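You operate a simulated robot arm through the tools that you are given. There is no shell and no other tool. Be economical: measure what you need, move in short steps, check, and stop when the job is done.

Carry out the task below with a simulated two-armed robot. There is one attempt and no reset: what you move stays moved.

TASK
With the grey meter, find the cyan patch on the long desk's sheet that misses 1.30 D; correct its zone.
Fine: meter back on its mat; white slider to cyan and ZONE dial to that patch's number, then MORE once if it read low, LESS once if high; leave the sheet; leave the long desk's other controls.

The check looks at the end state, three seconds after you hand in, the way a careful person would. Anything else that was tipped, shoved, dropped, spilled or broken makes it a failure. Flat cloth is picked up by pressing the open fingertips on it (5 to 10 N) and closing them slowly along it; thin cloth reads only 2 to 8 mm in the jaws.

THE ROBOT
Two 7-joint arms with two-finger parallel grippers on one trunk, on a base that drives. Base frame: it is fixed to the floor where the robot stands at the start and does not move with it; the origin is under the middle of the robot, x ahead of it, y to its left, z up. Readings come in mm, degrees, newtons and seconds.
The left shoulder is at the start at [20, 113, 1322], the right one opposite. With the tool pointing down near the work surface each hand reaches from about 140 to 600 mm from the robot's upright axis, wherever it stands, measured 20 degrees to its own side. Places, roughly: desk lamp switch [300, -700, 900]; less button [300, -500, 900]; more button [300, -500, 900]; round knob [400, -700, 900]; side knob [400, -600, 900]; white slider [600, -600, 1000]; zone dial [500, -500, 900]. Payload 1.57 kg a hand.
The tool frame of a hand sits at the grasp point between the pads (the TCP): z along the fingers, y along the line on which they close. The tips reach 30 mm beyond it. The gripper opens to 80 mm. The fingers are 17 mm wide and 12 mm thick; the gripper's body (40 by 82 mm) begins 80 mm behind the TCP.
Orientation is that of the tool frame in the base frame, as a unit quaternion [w, x, y, z]. With the fingers straight down and closing along the base's y, the tool's x points along the base's -x, its y along +y and its z along -z.

THE INTERFACE
- The arms move only by the tool send_rows. It takes "left_series", "right_series" or both (then of equal length, played together; a hand with none holds still); each is a list of rows, each a list of 7 numbers: the shift along the tool's x, y, z in units of 25 mm (1.0 is 25 mm), then the turn, a rotation vector about the tool's x, y, z in units of 4 degrees (1.0 is 4 degrees), then the closure, from 0 (fully open) to 1 (shut). In form: [[dx, dy, dz, wx, wy, wz, claw], ...]. A call has 1 to 10 rows; each row shifts and turns the commanded pose from where the row before left it, along the tool's axes as they then stand. A call with a number of a shift or a turn outside -1 to 1 is refused whole. Rows are played at 5 a second. More than 50 mm and 8.6 degrees between two rows, or a gripper value outside its range, and nothing of the call is played. Where a pose cannot be reached the arm comes as near as it can. A force on the tool above 40 N (or 10 N above the force at the start of the call, whichever is more), or a blocked arm, ends the call early, and 0.2 s more pass. Each finger travels about 45 mm/s and halts on what it meets, pressing with about 32 N; the grip force reading is that of the motor and also rises with nothing between the fingers. The clock runs only during rows and for 0.2 s after the last one: add rows that do not move to give the fingers time. It gives the time, the measured TCP pose, the force on the tool (base axes), the opening and the grip force at its end, in the units of the frame above (readings bear some noise), with the torque about the TCP (base axes, N m) and any sound that the robot's microphone picked up.
- Cameras (640 x 400 px; columns grow to the right, rows downward): "scene" is now at [90.9, -35, 1446.1]; the picture's right is [-0.39, -0.92, 0.00], its down [-0.53, 0.22, -0.82] and it looks along [0.75, -0.32, -0.58] (base axes); focal length 290 px, centre (320, 200). "left" rides on the left gripper at [72, 7, -122] in its tool frame; the picture's right is [-0.09, 1.00, 0.00], its down [-0.84, -0.08, -0.54] and it looks along [-0.54, -0.05, 0.84] (tool axes); focal length 238 px, centre (320, 200). "right" rides on the right gripper at [72, -7, -122] in its tool frame; the picture's right is [0.09, 1.00, 0.00], its down [-0.84, 0.08, -0.54] and it looks along [-0.54, 0.05, 0.84] (tool axes); focal length 238 px, centre (320, 200). There is no depth. A picture from a camera that has moved, and an enlarged one, comes with that camera's place and axes in the base frame and with its lens.
- get_image(camera): a new picture of that camera. It takes no simulated time.
- raise_lower(by): slides the trunk up (or, below 0, down) by that many mm; the arms and the scene camera ride with it, the base frame stays. It gives what a move gives, with no picture.
- base_move(legs): drives the robot by 1 to 6 legs, each [ahead, left, turn to the left] in mm, mm and degrees, along the robot's own axes; the way and the turn of a leg run together, so that a leg with both is an arc; at most 1500 mm and 180 degrees a leg. The arms and the cameras ride along, it lands a little off, and it stops where it bumps. It gives what a move gives.
- head_to(pan, tilt): turns the head with the scene camera to pan (to the left, within 80 degrees either way) and tilt (down, from -29 to 69), counted from straight ahead of the robot. It gives what a move gives.
- inspect(camera, box): a new picture of the part [left, top, right, bottom] of that camera's present view, enlarged. It takes no simulated time.
- finish_job(): hands the job in; it is judged then, once.

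Go step by step. Nothing tells you exact positions but the pictures and the camera data: compare them with the known pose of the tool, close in by small moves and look again before you grip or let go. The budget is 120 turns and 100 pictures, counting those below and the enlarged ones. Unless the task says otherwise, let go and move clear before handing in, and close with one line.

The tools are called after "Request:" as a command line: name --argument value ..., lists and objects as JSON in quotes. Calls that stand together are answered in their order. send_rows: Moves the arms, as the interface text tells. Its arguments: {"type":"object","properties":{"left_series":{"type":"array","items":{"type":"array","items":{"type":"number"}}},"right_series":{"type":"array","items":{"type":"array","items":{"type":"number"}}}},"required":[]} The other tools are called the same way: raise_lower (by) slides the trunk up or down; base_move (legs) drives the base; head_to (pan, tilt) turns the head that bears the scene camera; get_image (camera) takes a picture; inspect (camera, box) takes an enlarged picture of a part of a camera's view; finish_job () hands the job in.

At the start:

```text
t: 0.0
left_ee_pos: [340.1, -5.8, 1294.5]
left_tcp_rot: [0.0, 0.0, 1.0, 0.0]
left_ft_force: [-0.1, -0.5, -0.4]
left_torque: [0.02, 0.03, -0.03]
left_grip_width: 80.0
left_grip_force: 0.0
right_ee_pos: [236.9, -325.1, 1220.2]
right_tcp_rot: [0.001, -0.001, 1.0, 0.001]
right_ft_force: [-0.5, 0.6, -0.9]
right_torque: [0.05, -0.01, 0.0]
right_grip_width: 80.1
right_grip_force: 0.1
trunk travel left (down, up): [-375.0, 195.0]
robot x, y, heading: [0.1, -3.4, 0.3]
head pan, tilt: [-23.0, 35.2]
```

scene: 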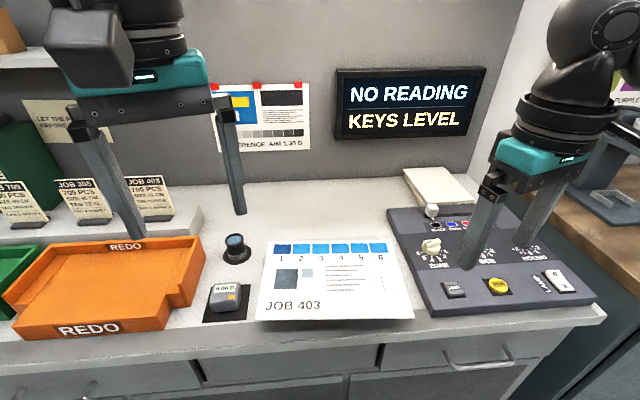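
right: 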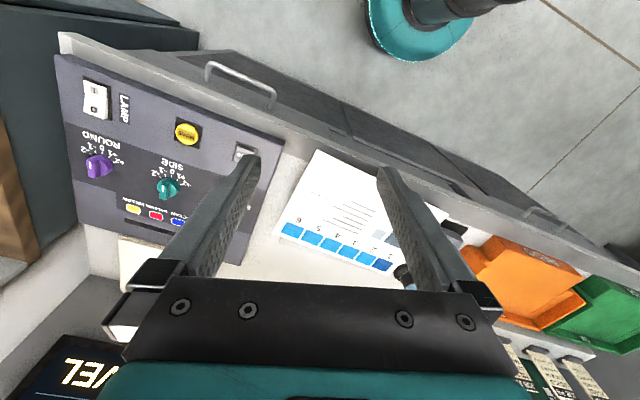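
left: 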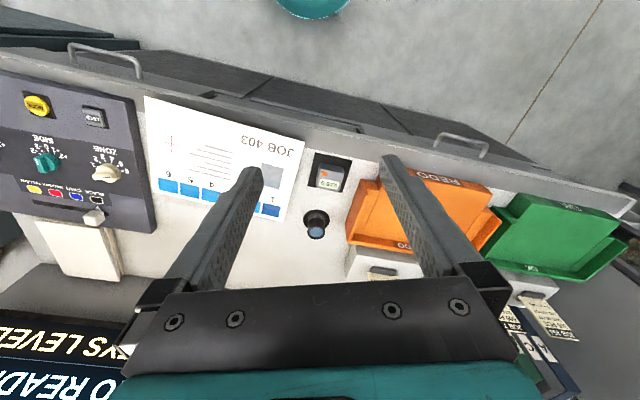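

I see a desk with the sheet (six cyan patches), the meter on a mat at left, and the control console at right. I'll look closer first.

Request:
inspect --camera "scene" --box '[190, 220, 420, 364]'

Request:
inspect --camera "scene" --box '[380, 160, 620, 310]'

Request:
inspect --camera "scene" --box '[200, 60, 500, 160]'

Request:
inspect --camera "right" --box '[50, 50, 450, 300]'

Request:
inspect --camera "left" --box '[240, 140, 400, 240]'

```text
2.78 times, centred on (305, 292) of scene
camera zoom: at [90.9, -35.0, 1446.1], right [-0.39, -0.92, 0.0], down [-0.53, 0.22, -0.82], along [0.75, -0.32, -0.58], focal length 804 px, centre (362, -56)
```

zoom: 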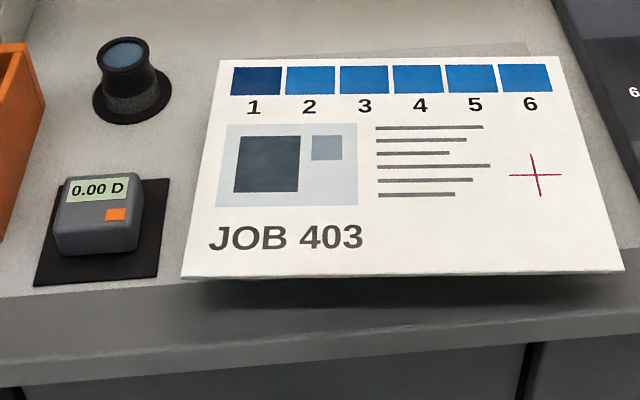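

```text
2.67 times, centred on (500, 235) of scene
camera zoom: at [90.9, -35.0, 1446.1], right [-0.39, -0.92, 0.0], down [-0.53, 0.22, -0.82], along [0.75, -0.32, -0.58], focal length 772 px, centre (-160, 107)
```

zoom: 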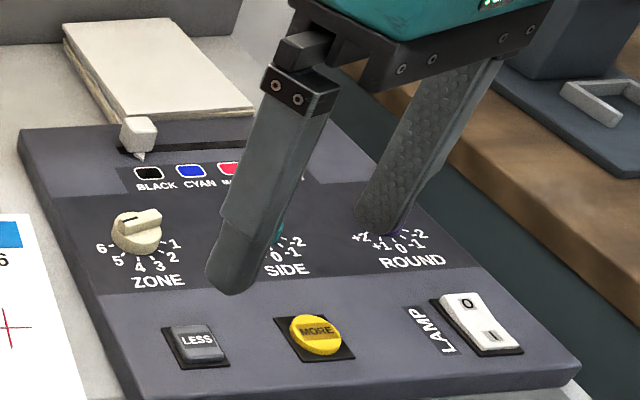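

```text
2.13 times, centred on (350, 110) of scene
camera zoom: at [90.9, -35.0, 1446.1], right [-0.39, -0.92, 0.0], down [-0.53, 0.22, -0.82], along [0.75, -0.32, -0.58], focal length 618 px, centre (256, 392)
```

zoom: 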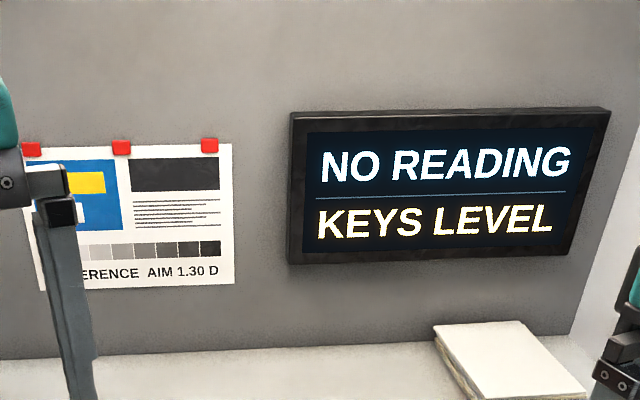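

```text
1.60 times, centred on (250, 175) of right
camera zoom: at [165.0, -330.0, 1342.4], right [-0.09, 1.0, 0.0], down [0.84, 0.08, 0.54], along [0.54, 0.05, -0.84], focal length 381 px, centre (432, 240)
```

zoom: 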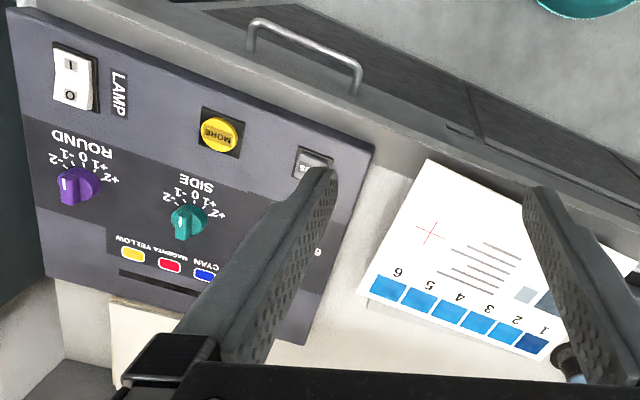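

```text
4.00 times, centred on (320, 190) of left
camera zoom: at [268.4, 0.5, 1416.5], right [0.09, 1.0, 0.0], down [0.84, -0.08, 0.54], along [0.54, -0.05, -0.84], focal length 953 px, centre (320, 240)
```

zoom: 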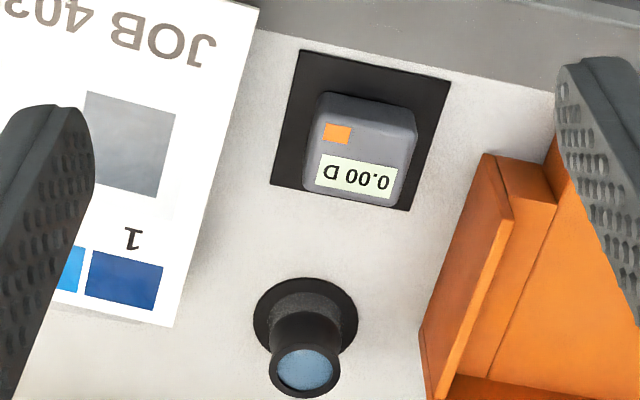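

The meter is at about [535, 0, 905], the desk is turned about -18°, and the console is to the right. I'll read the signs on the left and check the floor before driving.

Request:
head_to --pan 5 --tilt 20

Request:
get_image --camera "scene"

Request:
head_to --pan -18 --tilt 65

Request:
get_image --camera "scene"

```text
t: 0.9
left_ee_pos: [339.2, -6.7, 1293.9]
left_tcp_rot: [0.0, 0.0, 1.0, 0.0]
left_ft_force: [-0.1, 0.1, -0.4]
left_torque: [0.0, 0.0, -0.03]
left_grip_width: 80.0
left_grip_force: 0.0
right_ee_pos: [237.3, -324.0, 1219.9]
right_tcp_rot: [0.001, 0.001, 1.0, 0.0]
right_ft_force: [-0.8, 0.3, 0.5]
right_torque: [-0.01, -0.02, -0.01]
right_grip_width: 80.0
right_grip_force: 0.0
trunk travel left (down, up): [-375.0, 195.0]
robot x, y, heading: [-3.2, 0.7, -0.1]
head pan, tilt: [5.0, 20.0]
```

```text
91 pictures are left
camera scene: at [102.7, 7.3, 1470.2], right [0.09, -1.0, 0.0], down [-0.34, -0.03, -0.94], along [0.94, 0.08, -0.34], focal length 290 px, centre (320, 200)
```

scene: 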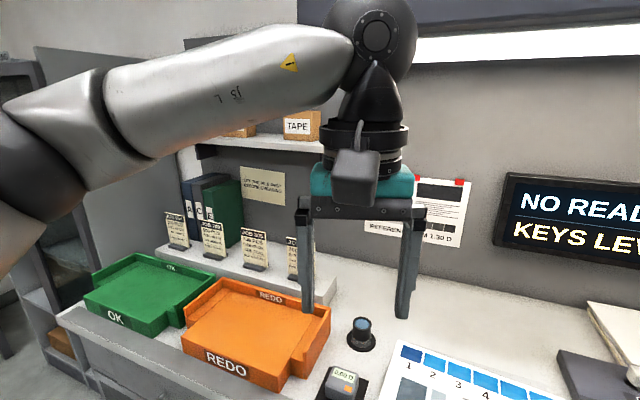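

```text
t: 2.0
left_ee_pos: [340.2, -5.3, 1293.2]
left_tcp_rot: [0.0, 0.0, 1.0, 0.0]
left_ft_force: [-0.4, -0.7, 0.1]
left_torque: [0.02, -0.03, -0.02]
left_grip_width: 80.0
left_grip_force: 0.1
right_ee_pos: [237.0, -323.2, 1218.7]
right_tcp_rot: [0.001, 0.0, 1.0, 0.0]
right_ft_force: [-0.7, 0.6, 0.4]
right_torque: [-0.02, -0.02, -0.01]
right_grip_width: 79.9
right_grip_force: 0.1
trunk travel left (down, up): [-375.0, 195.0]
robot x, y, heading: [-3.1, 1.3, -0.1]
head pan, tilt: [-18.0, 65.0]
```

```text
90 pictures are left
camera scene: at [67.7, -19.4, 1406.6], right [-0.31, -0.95, 0.0], down [-0.86, 0.28, -0.42], along [0.4, -0.13, -0.91], focal length 290 px, centre (320, 200)
```

scene: 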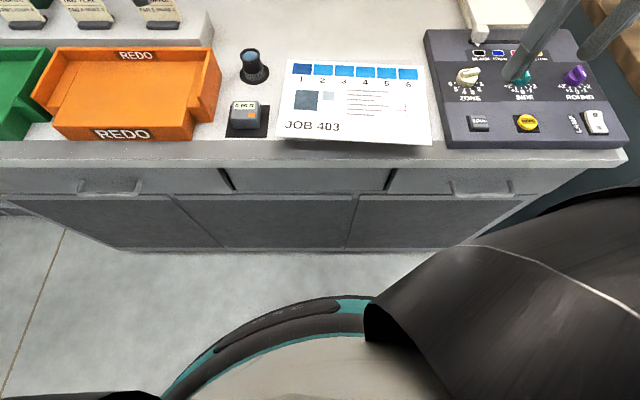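

No obstacles on the floor; the base is clear of the cabinet. I'll turn parallel to the desk and move closer, then read the note.

Request:
base_move --legs '[[0, 0, -17.7], [90, 0, 0]]'

Request:
head_to --pan 0 --tilt 60

Request:
get_image --camera "scene"

Request:
get_image --camera "left"

```text
t: 4.2
left_ee_pos: [406.6, -137.7, 1295.2]
left_tcp_rot: [0.0, 0.157, 0.988, 0.0]
left_ft_force: [0.4, -0.2, -0.5]
left_torque: [0.03, 0.01, 0.0]
left_grip_width: 80.2
left_grip_force: 0.0
right_ee_pos: [210.9, -408.7, 1219.0]
right_tcp_rot: [0.0, 0.156, 0.988, 0.0]
right_ft_force: [0.1, -0.5, 0.5]
right_torque: [0.0, 0.04, -0.04]
right_grip_width: 80.2
right_grip_force: 0.1
trunk travel left (down, up): [-375.0, 195.0]
robot x, y, heading: [88.6, -29.0, -17.9]
head pan, tilt: [-18.0, 65.0]
```

```text
t: 5.0
left_ee_pos: [405.5, -137.5, 1294.1]
left_tcp_rot: [0.0, 0.156, 0.988, 0.0]
left_ft_force: [0.6, -0.7, 0.4]
left_torque: [0.01, 0.02, 0.0]
left_grip_width: 80.0
left_grip_force: 0.1
right_ee_pos: [210.3, -409.4, 1220.8]
right_tcp_rot: [0.002, 0.156, 0.988, 0.0]
right_ft_force: [-0.9, -0.2, -1.0]
right_torque: [0.02, -0.04, -0.01]
right_grip_width: 80.0
right_grip_force: 0.1
trunk travel left (down, up): [-375.0, 195.0]
robot x, y, heading: [86.6, -27.7, -18.1]
head pan, tilt: [0.0, 60.0]
```

```text
89 pictures are left
camera scene: at [157.7, -52.0, 1412.1], right [-0.31, -0.95, 0.0], down [-0.82, 0.27, -0.5], along [0.48, -0.15, -0.87], focal length 290 px, centre (320, 200)
```

scene: 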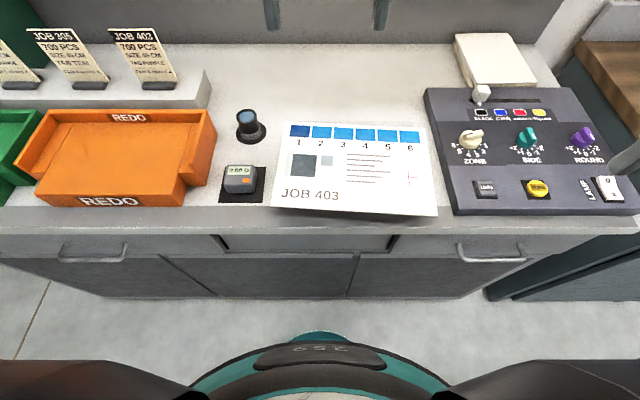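

```text
88 pictures are left
camera left: at [340.4, -109.7, 1416.6], right [0.39, 0.92, 0.0], down [0.77, -0.33, 0.54], along [0.5, -0.21, -0.84], focal length 238 px, centre (320, 200)
```

left: 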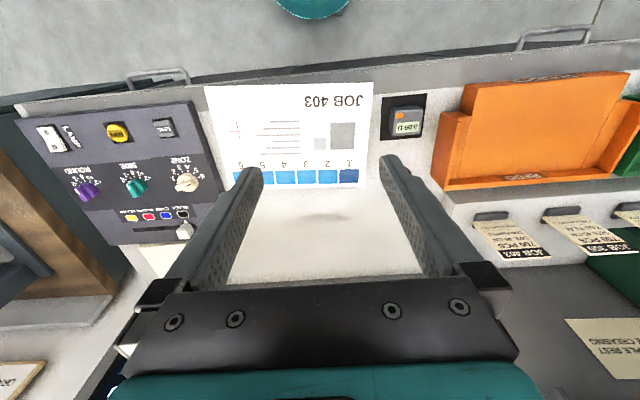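

Clear so far. I'll move 60 mm closer, then bring the left hand over the meter at a height.

Request:
base_move --legs '[[60, 0, 0]]'

Request:
send_rows --left_series '[[-0.4, 1, 0.5, 0, 0, 0, 0], [-0.4, 1, 0.5, 0, 0, 0, 0], [0, 1, 1, 0, 0, 0, 0], [0, 1, 1, 0, 0, 0, 0], [0, 1, 1, 0, 0, 0, 0], [0, 1, 1, 0, 0, 0, 0], [0, 1, 1, 0, 0, 0, 0], [0, 0, 1, 0, 0, 0, 0], [0, 0, 1, 0, 0, 0, 0], [0, 0, 0, 0, 0, 0, 0]]'

Request:
get_image --camera "left"

Request:
get_image --camera "scene"

```text
t: 5.9
left_ee_pos: [464.2, -156.4, 1294.3]
left_tcp_rot: [0.001, 0.156, 0.988, 0.0]
left_ft_force: [0.2, 0.4, -0.1]
left_torque: [0.0, 0.02, -0.01]
left_grip_width: 80.0
left_grip_force: 0.0
right_ee_pos: [269.4, -428.7, 1219.9]
right_tcp_rot: [-0.001, 0.156, 0.988, 0.0]
right_ft_force: [0.4, 0.6, -1.5]
right_torque: [0.03, 0.04, 0.02]
right_grip_width: 79.9
right_grip_force: 0.0
trunk travel left (down, up): [-375.0, 195.0]
robot x, y, heading: [140.7, -45.7, -18.3]
head pan, tilt: [0.0, 60.0]
```

```text
t: 8.1
left_ee_pos: [536.0, 5.3, 1092.7]
left_tcp_rot: [0.0, 0.156, 0.988, 0.0]
left_ft_force: [-0.3, 0.6, 0.0]
left_torque: [0.0, 0.0, -0.02]
left_grip_width: 80.2
left_grip_force: 0.0
right_ee_pos: [268.2, -426.7, 1219.3]
right_tcp_rot: [0.001, 0.157, 0.988, -0.001]
right_ft_force: [-0.4, -0.3, 1.0]
right_torque: [-0.03, -0.01, -0.02]
right_grip_width: 80.0
right_grip_force: 0.0
trunk travel left (down, up): [-375.0, 195.0]
robot x, y, heading: [141.9, -44.6, -17.8]
head pan, tilt: [0.0, 60.0]
```

```text
87 pictures are left
camera left: at [470.9, 33.7, 1215.3], right [0.4, 0.92, 0.0], down [0.77, -0.33, 0.54], along [0.5, -0.21, -0.84], focal length 238 px, centre (320, 200)
```

left: 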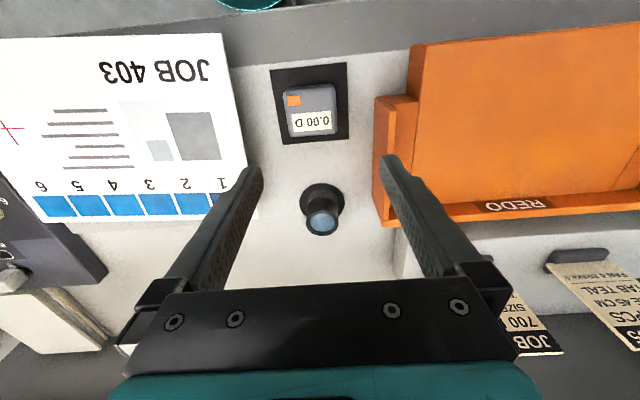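

```text
86 pictures are left
camera scene: at [214.9, -70.7, 1412.1], right [-0.31, -0.95, 0.0], down [-0.82, 0.27, -0.5], along [0.48, -0.15, -0.87], focal length 290 px, centre (320, 200)
```

scene: 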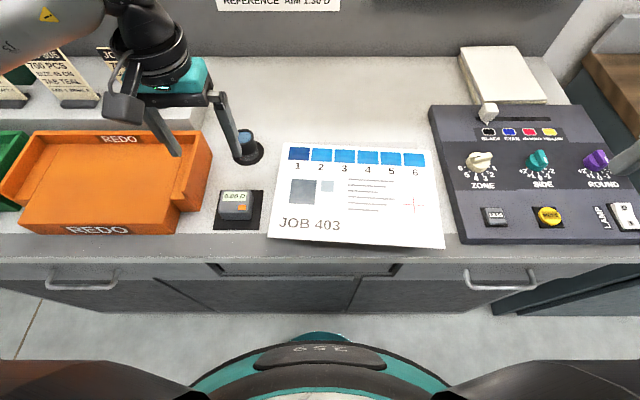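

The hand is above the meter and aligned with the mat. I'll lower 100 mm with a small correction and look again.

Request:
send_rows --left_series '[[0.14, -0.34, 1, 0, 0, 0, 0], [0, 0, 1, 0, 0, 0, 0], [0, 0, 1, 0, 0, 0, 0], [0, 0, 1, 0, 0, 0, 0], [0, 0, 0, 0, 0, 0, 0]]'

Request:
get_image --camera "left"

Request:
inspect --camera "scene" --box '[160, 130, 320, 230]'

```text
t: 9.3
left_ee_pos: [532.6, -3.4, 992.8]
left_tcp_rot: [0.0, 0.156, 0.988, 0.0]
left_ft_force: [-0.3, 0.0, 0.5]
left_torque: [0.01, 0.03, -0.01]
left_grip_width: 80.1
left_grip_force: 0.0
right_ee_pos: [267.0, -427.4, 1221.2]
right_tcp_rot: [0.001, 0.156, 0.988, 0.0]
right_ft_force: [0.0, -0.3, -0.5]
right_torque: [0.01, 0.02, -0.01]
right_grip_width: 79.8
right_grip_force: 0.1
trunk travel left (down, up): [-375.0, 195.0]
robot x, y, heading: [141.2, -46.5, -18.2]
head pan, tilt: [0.0, 60.0]
```

```text
85 pictures are left
camera left: at [466.6, 25.0, 1115.8], right [0.4, 0.92, 0.0], down [0.77, -0.33, 0.54], along [0.5, -0.21, -0.84], focal length 238 px, centre (320, 200)
```

left: 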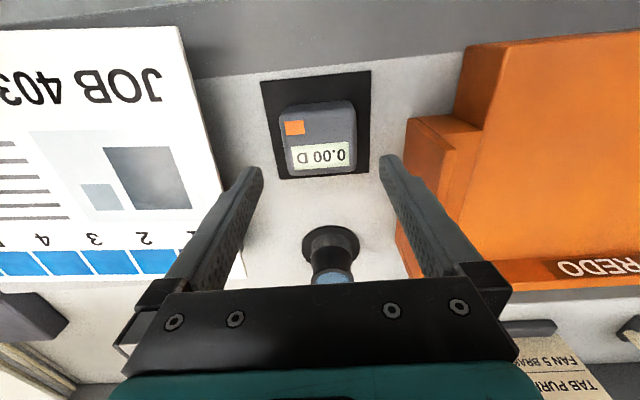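

```text
4.00 times, centred on (240, 180) of scene
camera zoom: at [214.9, -70.5, 1412.1], right [-0.31, -0.95, 0.0], down [-0.82, 0.27, -0.5], along [0.48, -0.15, -0.87], focal length 1158 px, centre (640, 280)
```

zoom: 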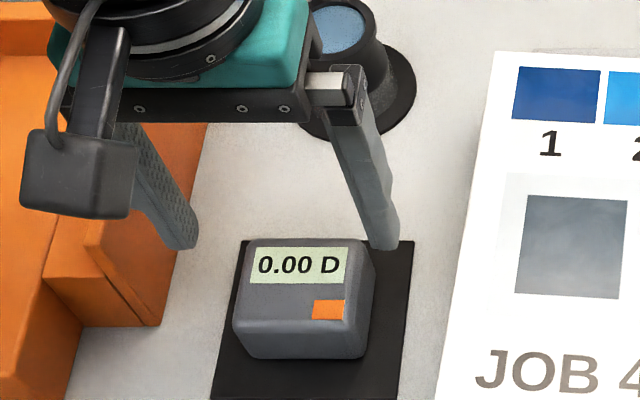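

Triangulation puts the meter's top at about z 925 and the mat at about 890, nearly centred under the TCP. I'll lower around it in short steps.

Request:
send_rows --left_series '[[0.2, 0.04, 0.6, 0, 0, 0, 0], [0, 0, 0.8, 0, 0, 0, 0], [0, 0, 0, 0, 0, 0, 0]]'

Request:
inspect --camera "scene" --box '[160, 130, 320, 230]'

Request:
get_image --camera "left"

```text
t: 10.1
left_ee_pos: [526.5, -1.0, 958.6]
left_tcp_rot: [0.0, 0.156, 0.988, -0.001]
left_ft_force: [0.0, -0.1, 0.5]
left_torque: [0.03, -0.03, 0.02]
left_grip_width: 80.0
left_grip_force: 0.1
right_ee_pos: [268.4, -427.4, 1219.7]
right_tcp_rot: [0.002, 0.157, 0.988, 0.0]
right_ft_force: [-0.3, -0.2, -0.4]
right_torque: [-0.07, 0.02, 0.0]
right_grip_width: 80.0
right_grip_force: 0.0
trunk travel left (down, up): [-375.0, 195.0]
robot x, y, heading: [145.8, -44.8, -17.9]
head pan, tilt: [0.0, 60.0]
```

```text
4.00 times, centred on (240, 180) of scene
camera zoom: at [214.8, -70.5, 1412.1], right [-0.31, -0.95, 0.0], down [-0.82, 0.27, -0.5], along [0.48, -0.15, -0.87], focal length 1158 px, centre (640, 280)
```

zoom: 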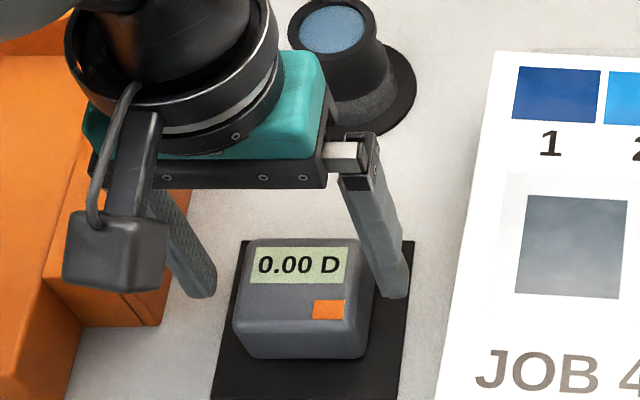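

```text
82 pictures are left
camera left: at [461.4, 27.9, 1081.2], right [0.39, 0.92, 0.0], down [0.77, -0.33, 0.54], along [0.5, -0.21, -0.84], focal length 238 px, centre (320, 200)
```

left: 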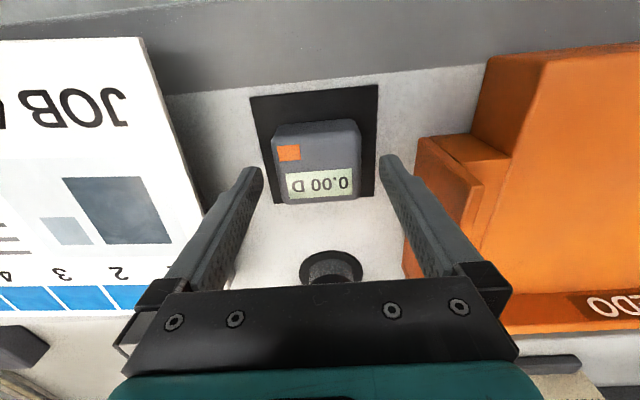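

Fingers straddle the meter well. I'll lower and close.

Request:
send_rows --left_series '[[0, 0.05, 0.6, 0, 0, 0, 0], [0, 0, 0.6, 0, 0, 0, 0], [0, 0, 0, 0, 0, 0, 0]]'

Request:
inspect --camera "scene" --box '[160, 130, 320, 230]'

```text
t: 10.9
left_ee_pos: [527.2, 0.9, 932.9]
left_tcp_rot: [0.003, 0.157, 0.988, -0.001]
left_ft_force: [-3.3, 6.9, 37.4]
left_torque: [0.54, 0.36, -0.34]
left_grip_width: 79.8
left_grip_force: 0.0
right_ee_pos: [265.9, -426.8, 1220.6]
right_tcp_rot: [0.001, 0.157, 0.988, 0.0]
right_ft_force: [-0.2, 0.6, 0.1]
right_torque: [0.0, -0.03, -0.04]
right_grip_width: 79.8
right_grip_force: 0.1
trunk travel left (down, up): [-375.0, 195.0]
robot x, y, heading: [138.6, -49.5, -18.0]
head pan, tilt: [0.0, 60.0]
```

```text
4.00 times, centred on (240, 180) of scene
camera zoom: at [212.3, -69.9, 1412.7], right [-0.31, -0.95, 0.0], down [-0.82, 0.27, -0.5], along [0.48, -0.15, -0.86], focal length 1158 px, centre (640, 280)
```

zoom: 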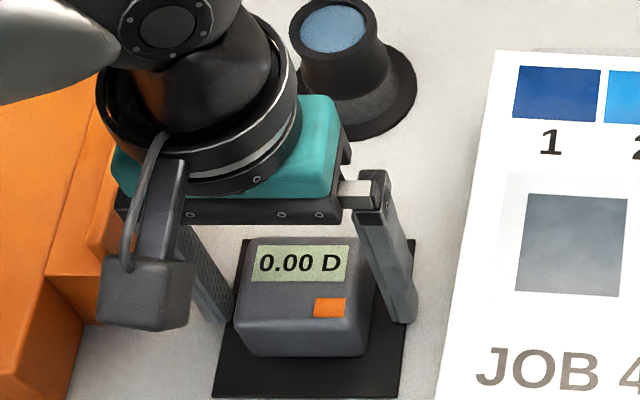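

The fingertips have touched the desk, so it's at z about 903. I'll raise 5 mm and close slowly on the meter.

Request:
send_rows --left_series '[[0, 0, -0.55, 0, 0, 0, 0], [0, 0, 0, 0, 0, 0, 0.1], [0, 0, 0, 0, 0, 0, 0.2], [0, 0, 0, 0, 0, 0, 0.35], [0, 0, 0, 0, 0, 0, 0.35], [0, 0, 0, 0, 0, 0, 0.35]]'

Request:
inspect --camera "scene" --box '[160, 130, 320, 230]'

Request:
get_image --camera "left"

```text
t: 12.3
left_ee_pos: [526.4, 1.0, 942.7]
left_tcp_rot: [0.0, 0.157, 0.988, 0.0]
left_ft_force: [-0.5, 0.2, 0.3]
left_torque: [0.03, 0.01, -0.01]
left_grip_width: 57.4
left_grip_force: 31.8
right_ee_pos: [267.2, -426.3, 1219.5]
right_tcp_rot: [0.001, 0.156, 0.988, 0.0]
right_ft_force: [0.4, 0.3, 0.8]
right_torque: [0.01, 0.0, 0.01]
right_grip_width: 80.1
right_grip_force: 0.0
trunk travel left (down, up): [-375.0, 195.0]
robot x, y, heading: [139.2, -47.1, -18.2]
head pan, tilt: [0.0, 60.0]
```

```text
4.00 times, centred on (240, 180) of scene
camera zoom: at [215.0, -70.5, 1412.1], right [-0.31, -0.95, 0.0], down [-0.82, 0.27, -0.5], along [0.48, -0.15, -0.87], focal length 1158 px, centre (640, 280)
```

zoom: 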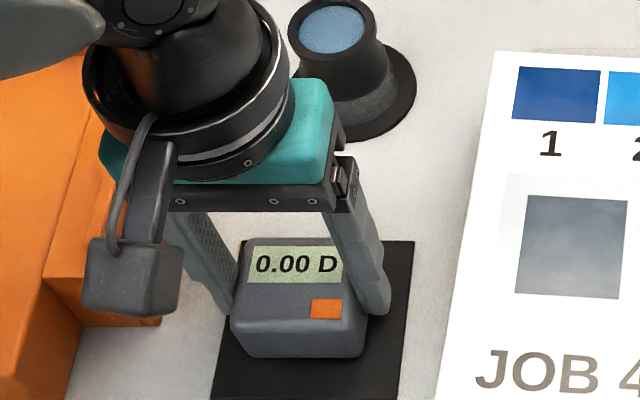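

```text
79 pictures are left
camera left: at [461.2, 28.3, 1065.5], right [0.4, 0.92, 0.0], down [0.77, -0.33, 0.54], along [0.5, -0.21, -0.84], focal length 238 px, centre (320, 200)
```

left: 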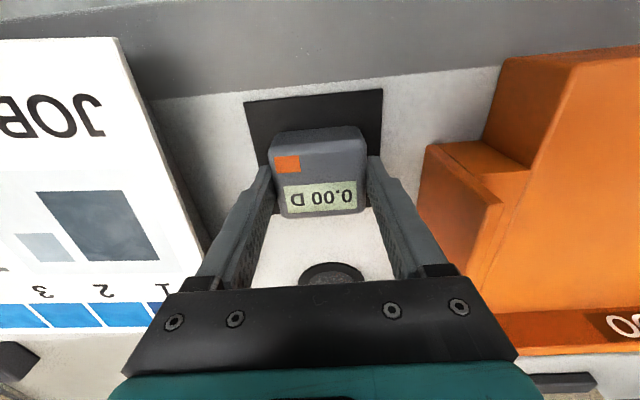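

The meter is gripped (57 mm wide). I'll lift it, drive 170 mm to the right so every patch is within the left hand's reach, and look.

Request:
send_rows --left_series '[[0, 0, -0.5, 0, 0, 0, 0.4], [0, 0, -1, 0, 0, 0, 0.4], [0, 0, -1, 0, 0, 0, 0.4], [0, 0, -0.7, 0, 0, 0, 0.4], [0, 0, 0, 0, 0, 0, 0.4]]'

Request:
base_move --legs '[[0, -170, 0]]'

Request:
get_image --camera "scene"

Request:
get_image --camera "left"

```text
t: 13.5
left_ee_pos: [525.1, -0.9, 1022.7]
left_tcp_rot: [0.0, 0.156, 0.988, 0.0]
left_ft_force: [-0.1, 0.2, -1.9]
left_torque: [0.02, 0.01, -0.01]
left_grip_width: 57.4
left_grip_force: 32.0
right_ee_pos: [267.6, -427.5, 1219.8]
right_tcp_rot: [0.0, 0.157, 0.988, 0.0]
right_ft_force: [0.1, 0.2, -0.2]
right_torque: [-0.01, -0.02, -0.03]
right_grip_width: 79.9
right_grip_force: 0.1
trunk travel left (down, up): [-375.0, 195.0]
robot x, y, heading: [140.4, -46.2, -18.0]
head pan, tilt: [0.0, 60.0]
```

```text
t: 15.0
left_ee_pos: [474.5, -161.7, 1022.4]
left_tcp_rot: [0.0, 0.157, 0.988, 0.0]
left_ft_force: [0.1, -0.1, -0.8]
left_torque: [0.04, -0.03, -0.01]
left_grip_width: 57.3
left_grip_force: 32.8
right_ee_pos: [213.9, -586.8, 1220.7]
right_tcp_rot: [0.0, 0.158, 0.987, 0.0]
right_ft_force: [0.0, -1.2, -0.7]
right_torque: [0.02, -0.02, -0.03]
right_grip_width: 80.2
right_grip_force: 0.1
trunk travel left (down, up): [-375.0, 195.0]
robot x, y, heading: [94.4, -203.8, -18.4]
head pan, tilt: [0.0, 60.0]
```

```text
78 pictures are left
camera scene: at [162.9, -230.2, 1412.1], right [-0.31, -0.95, 0.0], down [-0.82, 0.27, -0.5], along [0.48, -0.16, -0.87], focal length 290 px, centre (320, 200)
```

scene: 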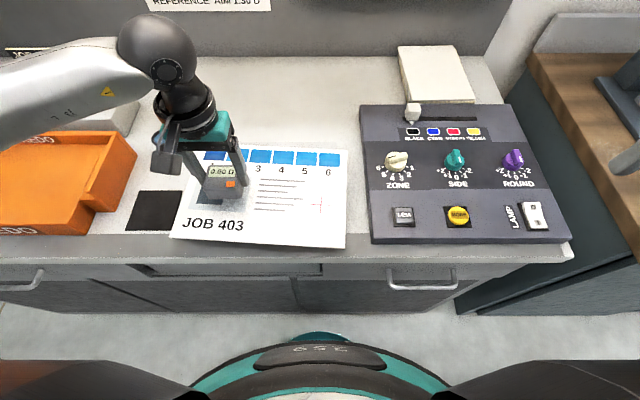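

```text
77 pictures are left
camera left: at [408.9, -132.3, 1144.9], right [0.4, 0.92, 0.0], down [0.77, -0.33, 0.54], along [0.5, -0.21, -0.84], focal length 238 px, centre (320, 200)
```

left: 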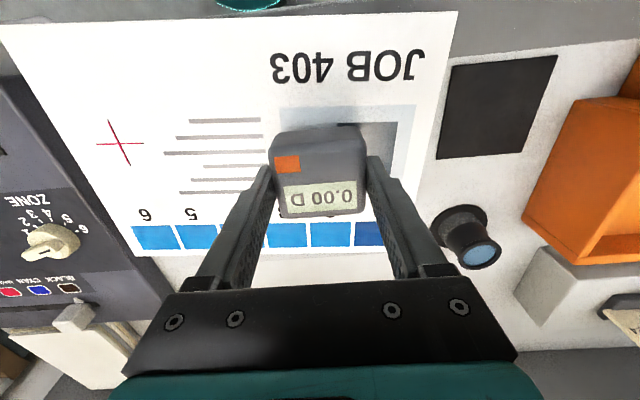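

I have the meter over the sheet. I'll move it above patch 1 while keeping height.

Request:
send_rows --left_series '[[-0.94, 0.5, 0, 0, 0, 0, 0.4], [-0.94, 0.5, 0, 0, 0, 0, 0.4], [-0.94, 0.5, 0, 0, 0, 0, 0.4], [-0.94, 0.5, 0, 0, 0, 0, 0.4], [-0.94, 0.5, 0, 0, 0, 0, 0.4], [-0.94, 0.5, 0, 0, 0, 0, 0.4], [0, 0, 0.8, 0, 0, 0, 0.4], [0, 0, 0.8, 0, 0, 0, 0.4], [0, 0, 0, 0, 0, 0, 0.4]]'

Request:
get_image --camera "scene"

Request:
get_image --camera "left"

```text
t: 17.0
left_ee_pos: [633.9, -133.2, 986.1]
left_tcp_rot: [0.006, 0.157, 0.988, -0.002]
left_ft_force: [4.9, 0.7, 27.8]
left_torque: [-0.08, 0.34, 0.0]
left_grip_width: 57.5
left_grip_force: 31.8
right_ee_pos: [213.9, -585.7, 1220.9]
right_tcp_rot: [0.002, 0.158, 0.987, 0.0]
right_ft_force: [0.0, 0.4, 0.9]
right_torque: [0.02, 0.0, -0.03]
right_grip_width: 80.1
right_grip_force: 0.2
trunk travel left (down, up): [-375.0, 195.0]
robot x, y, heading: [86.1, -203.4, -18.0]
head pan, tilt: [0.0, 60.0]
```

```text
76 pictures are left
camera scene: at [161.5, -229.3, 1412.4], right [-0.31, -0.95, 0.0], down [-0.82, 0.27, -0.5], along [0.48, -0.16, -0.87], focal length 290 px, centre (320, 200)
```

scene: 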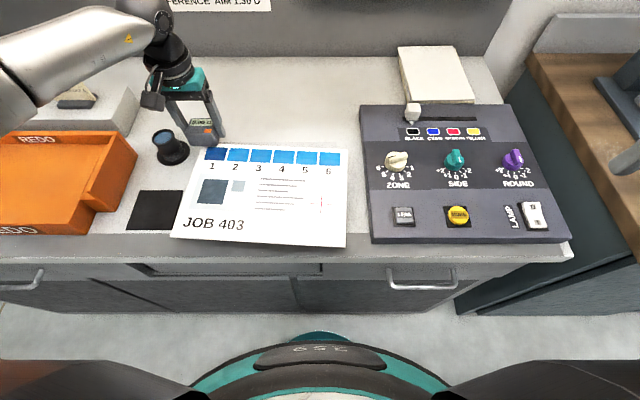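

```text
75 pictures are left
camera left: at [566.5, -104.3, 1107.6], right [0.4, 0.92, 0.0], down [0.77, -0.33, 0.55], along [0.51, -0.22, -0.83], focal length 238 px, centre (320, 200)
```

left: 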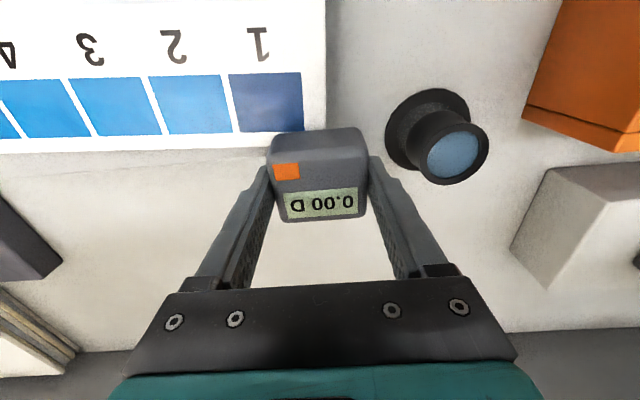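

The meter met something at z about 947: triangulating shows the sheet sits raised there (patch 1 at z about 954). I'll lift off, shift to patch 1, and look.

Request:
send_rows --left_series '[[0, 0, -0.8, 0, 0, 0, 0.4], [0, 0, -0.8, 0, 0, 0, 0.4], [0.88, -0.54, 0, 0, 0, 0, 0.4], [0.88, -0.54, 0, 0, 0, 0, 0.4], [0, 0, 0, 0, 0, 0, 0.4]]'

Request:
get_image --camera "left"

Request:
inspect --camera "scene" --box '[130, 80, 370, 250]'

```text
t: 18.2
left_ee_pos: [582.1, -145.3, 1023.8]
left_tcp_rot: [0.0, 0.158, 0.988, 0.0]
left_ft_force: [-0.1, -0.7, -1.2]
left_torque: [-0.01, 0.0, -0.01]
left_grip_width: 57.3
left_grip_force: 31.8
right_ee_pos: [214.4, -585.9, 1218.8]
right_tcp_rot: [0.002, 0.158, 0.987, -0.001]
right_ft_force: [-0.6, 0.1, 0.2]
right_torque: [-0.02, 0.01, 0.02]
right_grip_width: 79.9
right_grip_force: 0.0
trunk travel left (down, up): [-375.0, 195.0]
robot x, y, heading: [92.0, -205.4, -18.2]
head pan, tilt: [0.0, 60.0]
```

```text
74 pictures are left
camera left: at [516.3, -116.9, 1145.8], right [0.4, 0.92, 0.0], down [0.77, -0.33, 0.54], along [0.5, -0.22, -0.84], focal length 238 px, centre (320, 200)
```

left: 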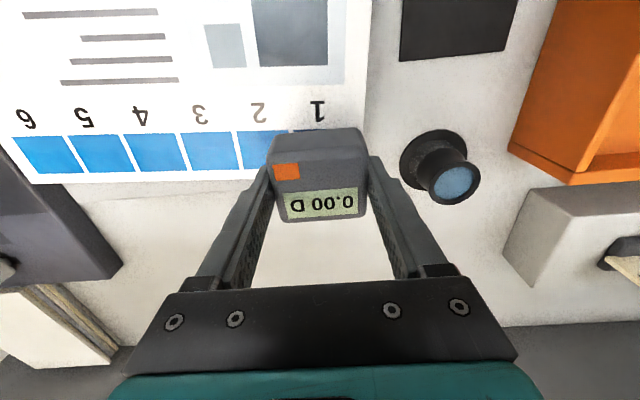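

```text
2.35 times, centred on (250, 165) of scene
camera zoom: at [163.4, -229.2, 1412.1], right [-0.31, -0.95, 0.0], down [-0.82, 0.27, -0.5], along [0.47, -0.16, -0.87], focal length 681 px, centre (485, 282)
```

zoom: 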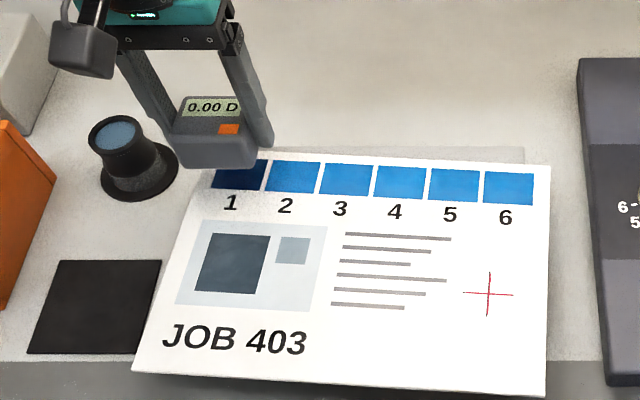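

The meter now sits over patch 1. I'll lower in small steps until light contact.

Request:
send_rows --left_series '[[0, 0, 0.5, 0, 0, 0, 0.4], [0, 0, 0.3, 0, 0, 0, 0.4], [0, 0, 0.15, 0, 0, 0, 0.4], [0, 0, 0.1, 0, 0, 0, 0.4], [0, 0, 0, 0, 0, 0, 0.4]]'

Request:
get_image --camera "scene"

Request:
inspect --camera "scene" --box '[130, 80, 370, 250]'

```text
t: 19.4
left_ee_pos: [581.5, -145.1, 996.9]
left_tcp_rot: [0.001, 0.157, 0.988, 0.0]
left_ft_force: [0.5, 0.5, -1.5]
left_torque: [-0.02, -0.01, 0.02]
left_grip_width: 57.3
left_grip_force: 32.0
right_ee_pos: [214.7, -585.4, 1220.1]
right_tcp_rot: [0.0, 0.159, 0.987, 0.0]
right_ft_force: [-0.6, 0.1, -1.2]
right_torque: [0.03, -0.03, -0.01]
right_grip_width: 79.9
right_grip_force: 0.0
trunk travel left (down, up): [-375.0, 195.0]
robot x, y, heading: [90.2, -200.8, -18.1]
head pan, tilt: [0.0, 60.0]
```

```text
72 pictures are left
camera scene: at [163.2, -229.2, 1412.1], right [-0.31, -0.95, 0.0], down [-0.82, 0.27, -0.5], along [0.48, -0.16, -0.87], focal length 290 px, centre (320, 200)
```

scene: 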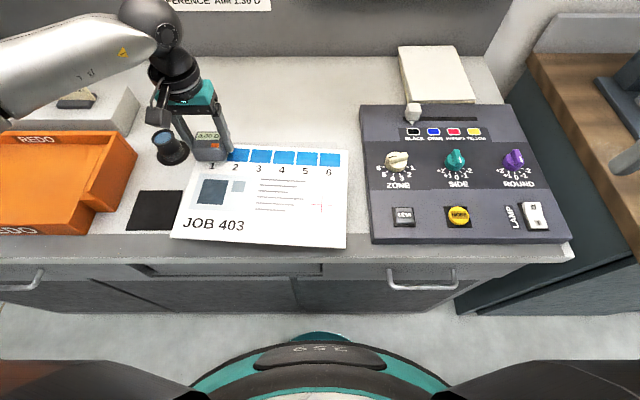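

```text
2.35 times, centred on (250, 165) of scene
camera zoom: at [163.2, -229.2, 1412.1], right [-0.31, -0.95, 0.0], down [-0.82, 0.27, -0.5], along [0.48, -0.16, -0.87], focal length 681 px, centre (485, 282)
```

zoom: 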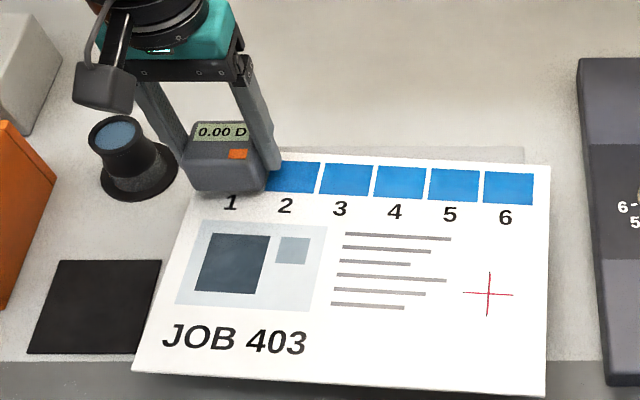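

Close to contact; the meter is slightly left of patch 1. I'll shift right 6 mm and keep lowering in tiny steps.

Request:
send_rows --left_series '[[0, -0.25, 0.1, 0, 0, 0, 0.4], [0, 0, 0.12, 0, 0, 0, 0.4], [0, 0, 0.08, 0, 0, 0, 0.4], [0, 0, 0, 0, 0, 0, 0.4]]'

Request:
inspect --camera "scene" --box '[130, 80, 370, 250]'

```text
t: 20.4
left_ee_pos: [580.1, -149.6, 989.9]
left_tcp_rot: [0.002, 0.157, 0.988, 0.0]
left_ft_force: [0.7, 0.0, 6.9]
left_torque: [-0.04, -0.17, 0.01]
left_grip_width: 57.1
left_grip_force: 32.0
right_ee_pos: [214.3, -585.4, 1220.5]
right_tcp_rot: [0.001, 0.159, 0.987, 0.0]
right_ft_force: [-0.9, 0.7, 0.1]
right_torque: [0.02, 0.03, -0.02]
right_grip_width: 80.2
right_grip_force: 0.0
trunk travel left (down, up): [-375.0, 195.0]
robot x, y, heading: [94.6, -201.9, -18.2]
head pan, tilt: [0.0, 60.0]
```

```text
2.35 times, centred on (250, 165) of scene
camera zoom: at [162.6, -229.2, 1412.2], right [-0.31, -0.95, 0.0], down [-0.82, 0.27, -0.5], along [0.48, -0.16, -0.87], focal length 681 px, centre (485, 282)
```

zoom: 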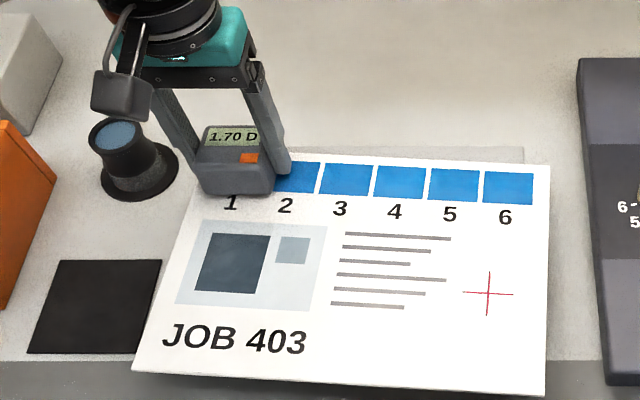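

It reads 1.70 D on patch 1. I'll check what the wall display says.

Request:
head_to --pan 0 --tilt 35

Request:
get_image --camera "scene"

```text
t: 21.3
left_ee_pos: [578.7, -149.9, 989.6]
left_tcp_rot: [0.001, 0.158, 0.987, 0.0]
left_ft_force: [2.3, -1.0, 10.3]
left_torque: [-0.1, -0.3, 0.0]
left_grip_width: 57.1
left_grip_force: 31.8
right_ee_pos: [214.4, -585.2, 1219.7]
right_tcp_rot: [0.001, 0.158, 0.987, 0.001]
right_ft_force: [0.2, -0.4, 0.5]
right_torque: [0.04, -0.02, -0.01]
right_grip_width: 79.8
right_grip_force: 0.1
trunk travel left (down, up): [-375.0, 195.0]
robot x, y, heading: [89.2, -203.6, -18.1]
head pan, tilt: [0.0, 35.0]
```

```text
69 pictures are left
camera scene: at [182.8, -236.0, 1446.4], right [-0.31, -0.95, 0.0], down [-0.55, 0.18, -0.82], along [0.78, -0.25, -0.57], focal length 290 px, centre (320, 200)
```

scene: 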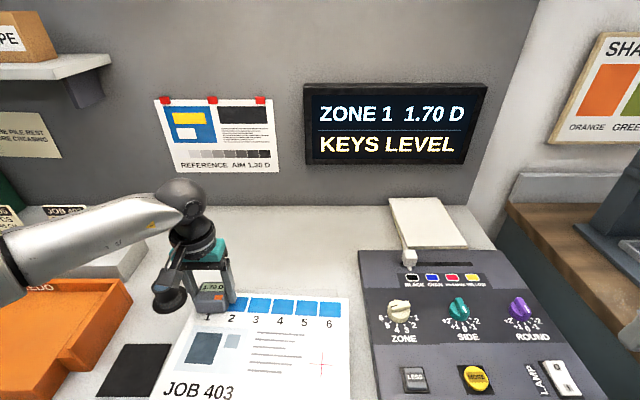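

Zone 1 reads 1.70 D, which is high, so the correction is LESS on cyan zone 1. I'll lift the meter and carry it back over its mat, robot-ward first to clear the loupe.

Request:
send_rows --left_series '[[0, 0, -0.8, 0, 0, 0, 0.4], [0, 0, -1, 0, 0, 0, 0.4], [0.97, 0, 0, 0, 0, 0, 0.4], [0.97, 0, 0, 0, 0, 0, 0.4], [0.97, 0, 0, 0, 0, 0, 0.4], [0.97, 0, 0, 0, 0, 0, 0.4], [0, 1, 0, 0, 0, 0, 0.4], [0, 1, 0, 0, 0, 0, 0.4], [0, 1, 0, 0, 0, 0, 0.4], [0, 0, 0, 0, 0, 0, 0.4]]'

Request:
send_rows --left_series '[[0, 1, 0, 0, 0, 0, 0.4], [0, 1, 0, 0, 0, 0, 0.4], [0, 0, 0.6, 0, 0, 0, 0.4], [0, 0, 0, 0, 0, 0, 0.4]]'

Request:
head_to --pan 25 --tilt 55

Request:
get_image --camera "scene"

Request:
get_image --camera "left"

```text
t: 23.5
left_ee_pos: [512.0, -48.5, 1034.4]
left_tcp_rot: [0.0, 0.158, 0.987, 0.0]
left_ft_force: [-0.3, 0.0, -1.3]
left_torque: [0.04, -0.03, -0.03]
left_grip_width: 57.3
left_grip_force: 32.0
right_ee_pos: [214.1, -586.3, 1219.8]
right_tcp_rot: [0.002, 0.159, 0.987, 0.0]
right_ft_force: [-0.2, 0.8, 0.3]
right_torque: [0.01, 0.01, -0.01]
right_grip_width: 80.1
right_grip_force: 0.1
trunk travel left (down, up): [-375.0, 195.0]
robot x, y, heading: [92.7, -203.7, -17.9]
head pan, tilt: [0.0, 35.0]
```

```text
t: 24.5
left_ee_pos: [528.0, -0.8, 1019.8]
left_tcp_rot: [0.0, 0.157, 0.988, 0.0]
left_ft_force: [-0.6, -0.3, -0.8]
left_torque: [-0.03, -0.01, -0.02]
left_grip_width: 57.1
left_grip_force: 32.2
right_ee_pos: [213.9, -586.2, 1220.9]
right_tcp_rot: [0.001, 0.158, 0.987, 0.0]
right_ft_force: [-0.2, 0.6, -0.4]
right_torque: [-0.01, -0.01, 0.01]
right_grip_width: 80.1
right_grip_force: 0.1
trunk travel left (down, up): [-375.0, 195.0]
robot x, y, heading: [87.6, -203.7, -18.1]
head pan, tilt: [0.0, 35.0]
```

```text
t: 25.4
left_ee_pos: [527.2, -1.2, 1020.2]
left_tcp_rot: [-0.001, 0.157, 0.988, -0.001]
left_ft_force: [0.6, -0.8, -0.7]
left_torque: [0.0, 0.0, 0.01]
left_grip_width: 57.2
left_grip_force: 32.3
right_ee_pos: [215.2, -585.3, 1220.2]
right_tcp_rot: [0.001, 0.158, 0.987, 0.0]
right_ft_force: [-0.4, -0.2, 0.2]
right_torque: [-0.03, 0.0, -0.02]
right_grip_width: 80.1
right_grip_force: 0.1
trunk travel left (down, up): [-375.0, 195.0]
robot x, y, heading: [89.6, -198.0, -18.5]
head pan, tilt: [25.0, 55.0]
```

```text
68 pictures are left
camera scene: at [171.5, -199.9, 1418.2], right [0.12, -0.99, 0.0], down [-0.81, -0.1, -0.57], along [0.57, 0.07, -0.82], focal length 290 px, centre (320, 200)
```

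scene: 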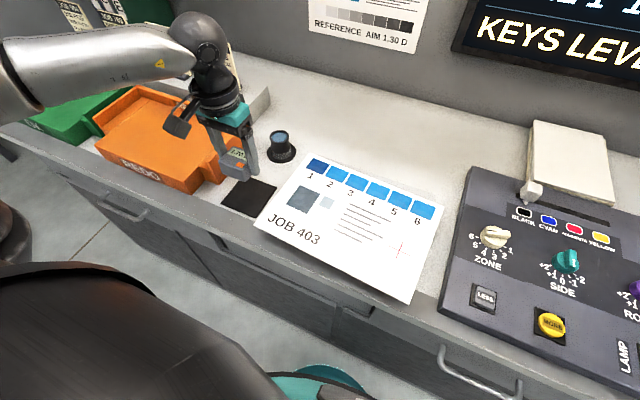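

```text
67 pictures are left
camera left: at [461.7, 26.8, 1142.6], right [0.4, 0.92, 0.0], down [0.77, -0.33, 0.54], along [0.5, -0.22, -0.84], focal length 238 px, centre (320, 200)
```

left: 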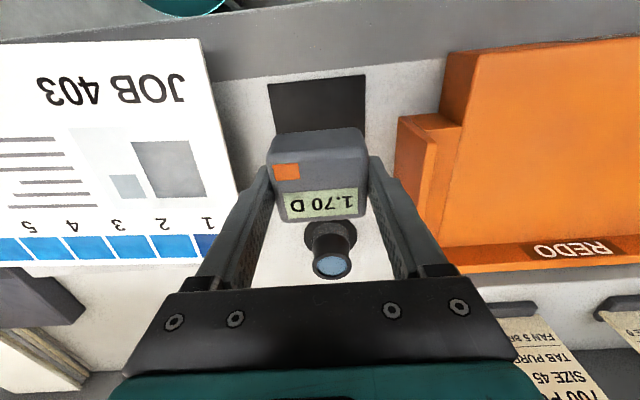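

The meter hangs over its mat at the original spot. I'll lower almost to the mat and check.

Request:
send_rows --left_series '[[0, 0, 0.9, 0, 0, 0, 0.4], [0, 0, 0.9, 0, 0, 0, 0.4], [0, 0, 0.8, 0, 0, 0, 0.4], [0, 0, 0, 0, 0, 0, 0.4]]'

Request:
get_image --camera "left"

Request:
inspect --camera "scene" --box '[170, 100, 330, 230]'

```text
t: 26.4
left_ee_pos: [526.5, -2.7, 953.4]
left_tcp_rot: [-0.001, 0.157, 0.988, -0.001]
left_ft_force: [0.1, 0.6, -1.3]
left_torque: [0.03, -0.04, 0.02]
left_grip_width: 57.2
left_grip_force: 32.0
right_ee_pos: [216.2, -585.5, 1220.6]
right_tcp_rot: [0.001, 0.158, 0.987, 0.001]
right_ft_force: [0.8, 0.0, -0.6]
right_torque: [0.01, -0.02, 0.01]
right_grip_width: 80.0
right_grip_force: 0.1
trunk travel left (down, up): [-375.0, 195.0]
robot x, y, heading: [91.3, -204.4, -18.1]
head pan, tilt: [25.0, 55.0]
```

```text
66 pictures are left
camera left: at [461.5, 26.2, 1075.6], right [0.4, 0.92, 0.0], down [0.77, -0.33, 0.54], along [0.5, -0.22, -0.84], focal length 238 px, centre (320, 200)
```

left: 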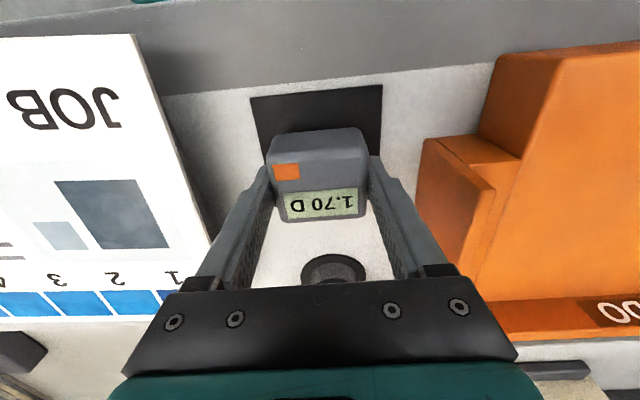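

```text
3.08 times, centred on (250, 165) of scene
camera zoom: at [171.3, -199.8, 1418.2], right [0.12, -0.99, 0.0], down [-0.81, -0.1, -0.57], along [0.57, 0.07, -0.82], focal length 891 px, centre (535, 308)
```

zoom: 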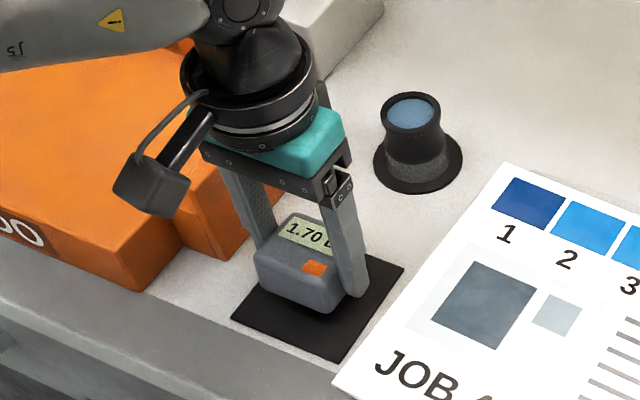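

Aligned as at the start. I'll lower the last 10 mm until it touches.

Request:
send_rows --left_series '[[0, 0.1, 0.3, 0, 0, 0, 0.4], [0, 0, 0.1, 0, 0, 0, 0.4], [0, 0, 0.06, 0, 0, 0, 0.4], [0, 0, 0, 0, 0, 0, 0.4]]'

```text
t: 27.4
left_ee_pos: [528.0, 0.3, 941.5]
left_tcp_rot: [0.0, 0.157, 0.988, 0.001]
left_ft_force: [-0.4, 0.9, -0.8]
left_torque: [0.05, 0.01, 0.0]
left_grip_width: 57.2
left_grip_force: 31.8
right_ee_pos: [214.1, -586.4, 1219.2]
right_tcp_rot: [0.0, 0.158, 0.987, 0.0]
right_ft_force: [0.3, -0.5, -0.8]
right_torque: [-0.01, -0.01, 0.02]
right_grip_width: 80.1
right_grip_force: 0.1
trunk travel left (down, up): [-375.0, 195.0]
robot x, y, heading: [89.5, -203.3, -18.2]
head pan, tilt: [25.0, 55.0]
```

Request:
send_rows --left_series '[[0, 0, 0.06, 0, 0, 0, 0.4], [0, 0, 0.06, 0, 0, 0, 0.4], [0, 0, 0, 0, 0, 0, 0.4]]'

```text
t: 28.2
left_ee_pos: [527.1, 0.3, 938.3]
left_tcp_rot: [0.002, 0.157, 0.988, -0.001]
left_ft_force: [-0.9, 0.7, 5.9]
left_torque: [-0.01, -0.11, -0.02]
left_grip_width: 57.2
left_grip_force: 31.6
right_ee_pos: [214.9, -586.0, 1219.9]
right_tcp_rot: [0.001, 0.158, 0.987, 0.0]
right_ft_force: [-1.0, 1.4, 0.4]
right_torque: [0.0, 0.03, -0.02]
right_grip_width: 80.1
right_grip_force: 0.0
trunk travel left (down, up): [-375.0, 195.0]
robot x, y, heading: [88.9, -202.7, -17.9]
head pan, tilt: [25.0, 55.0]
```

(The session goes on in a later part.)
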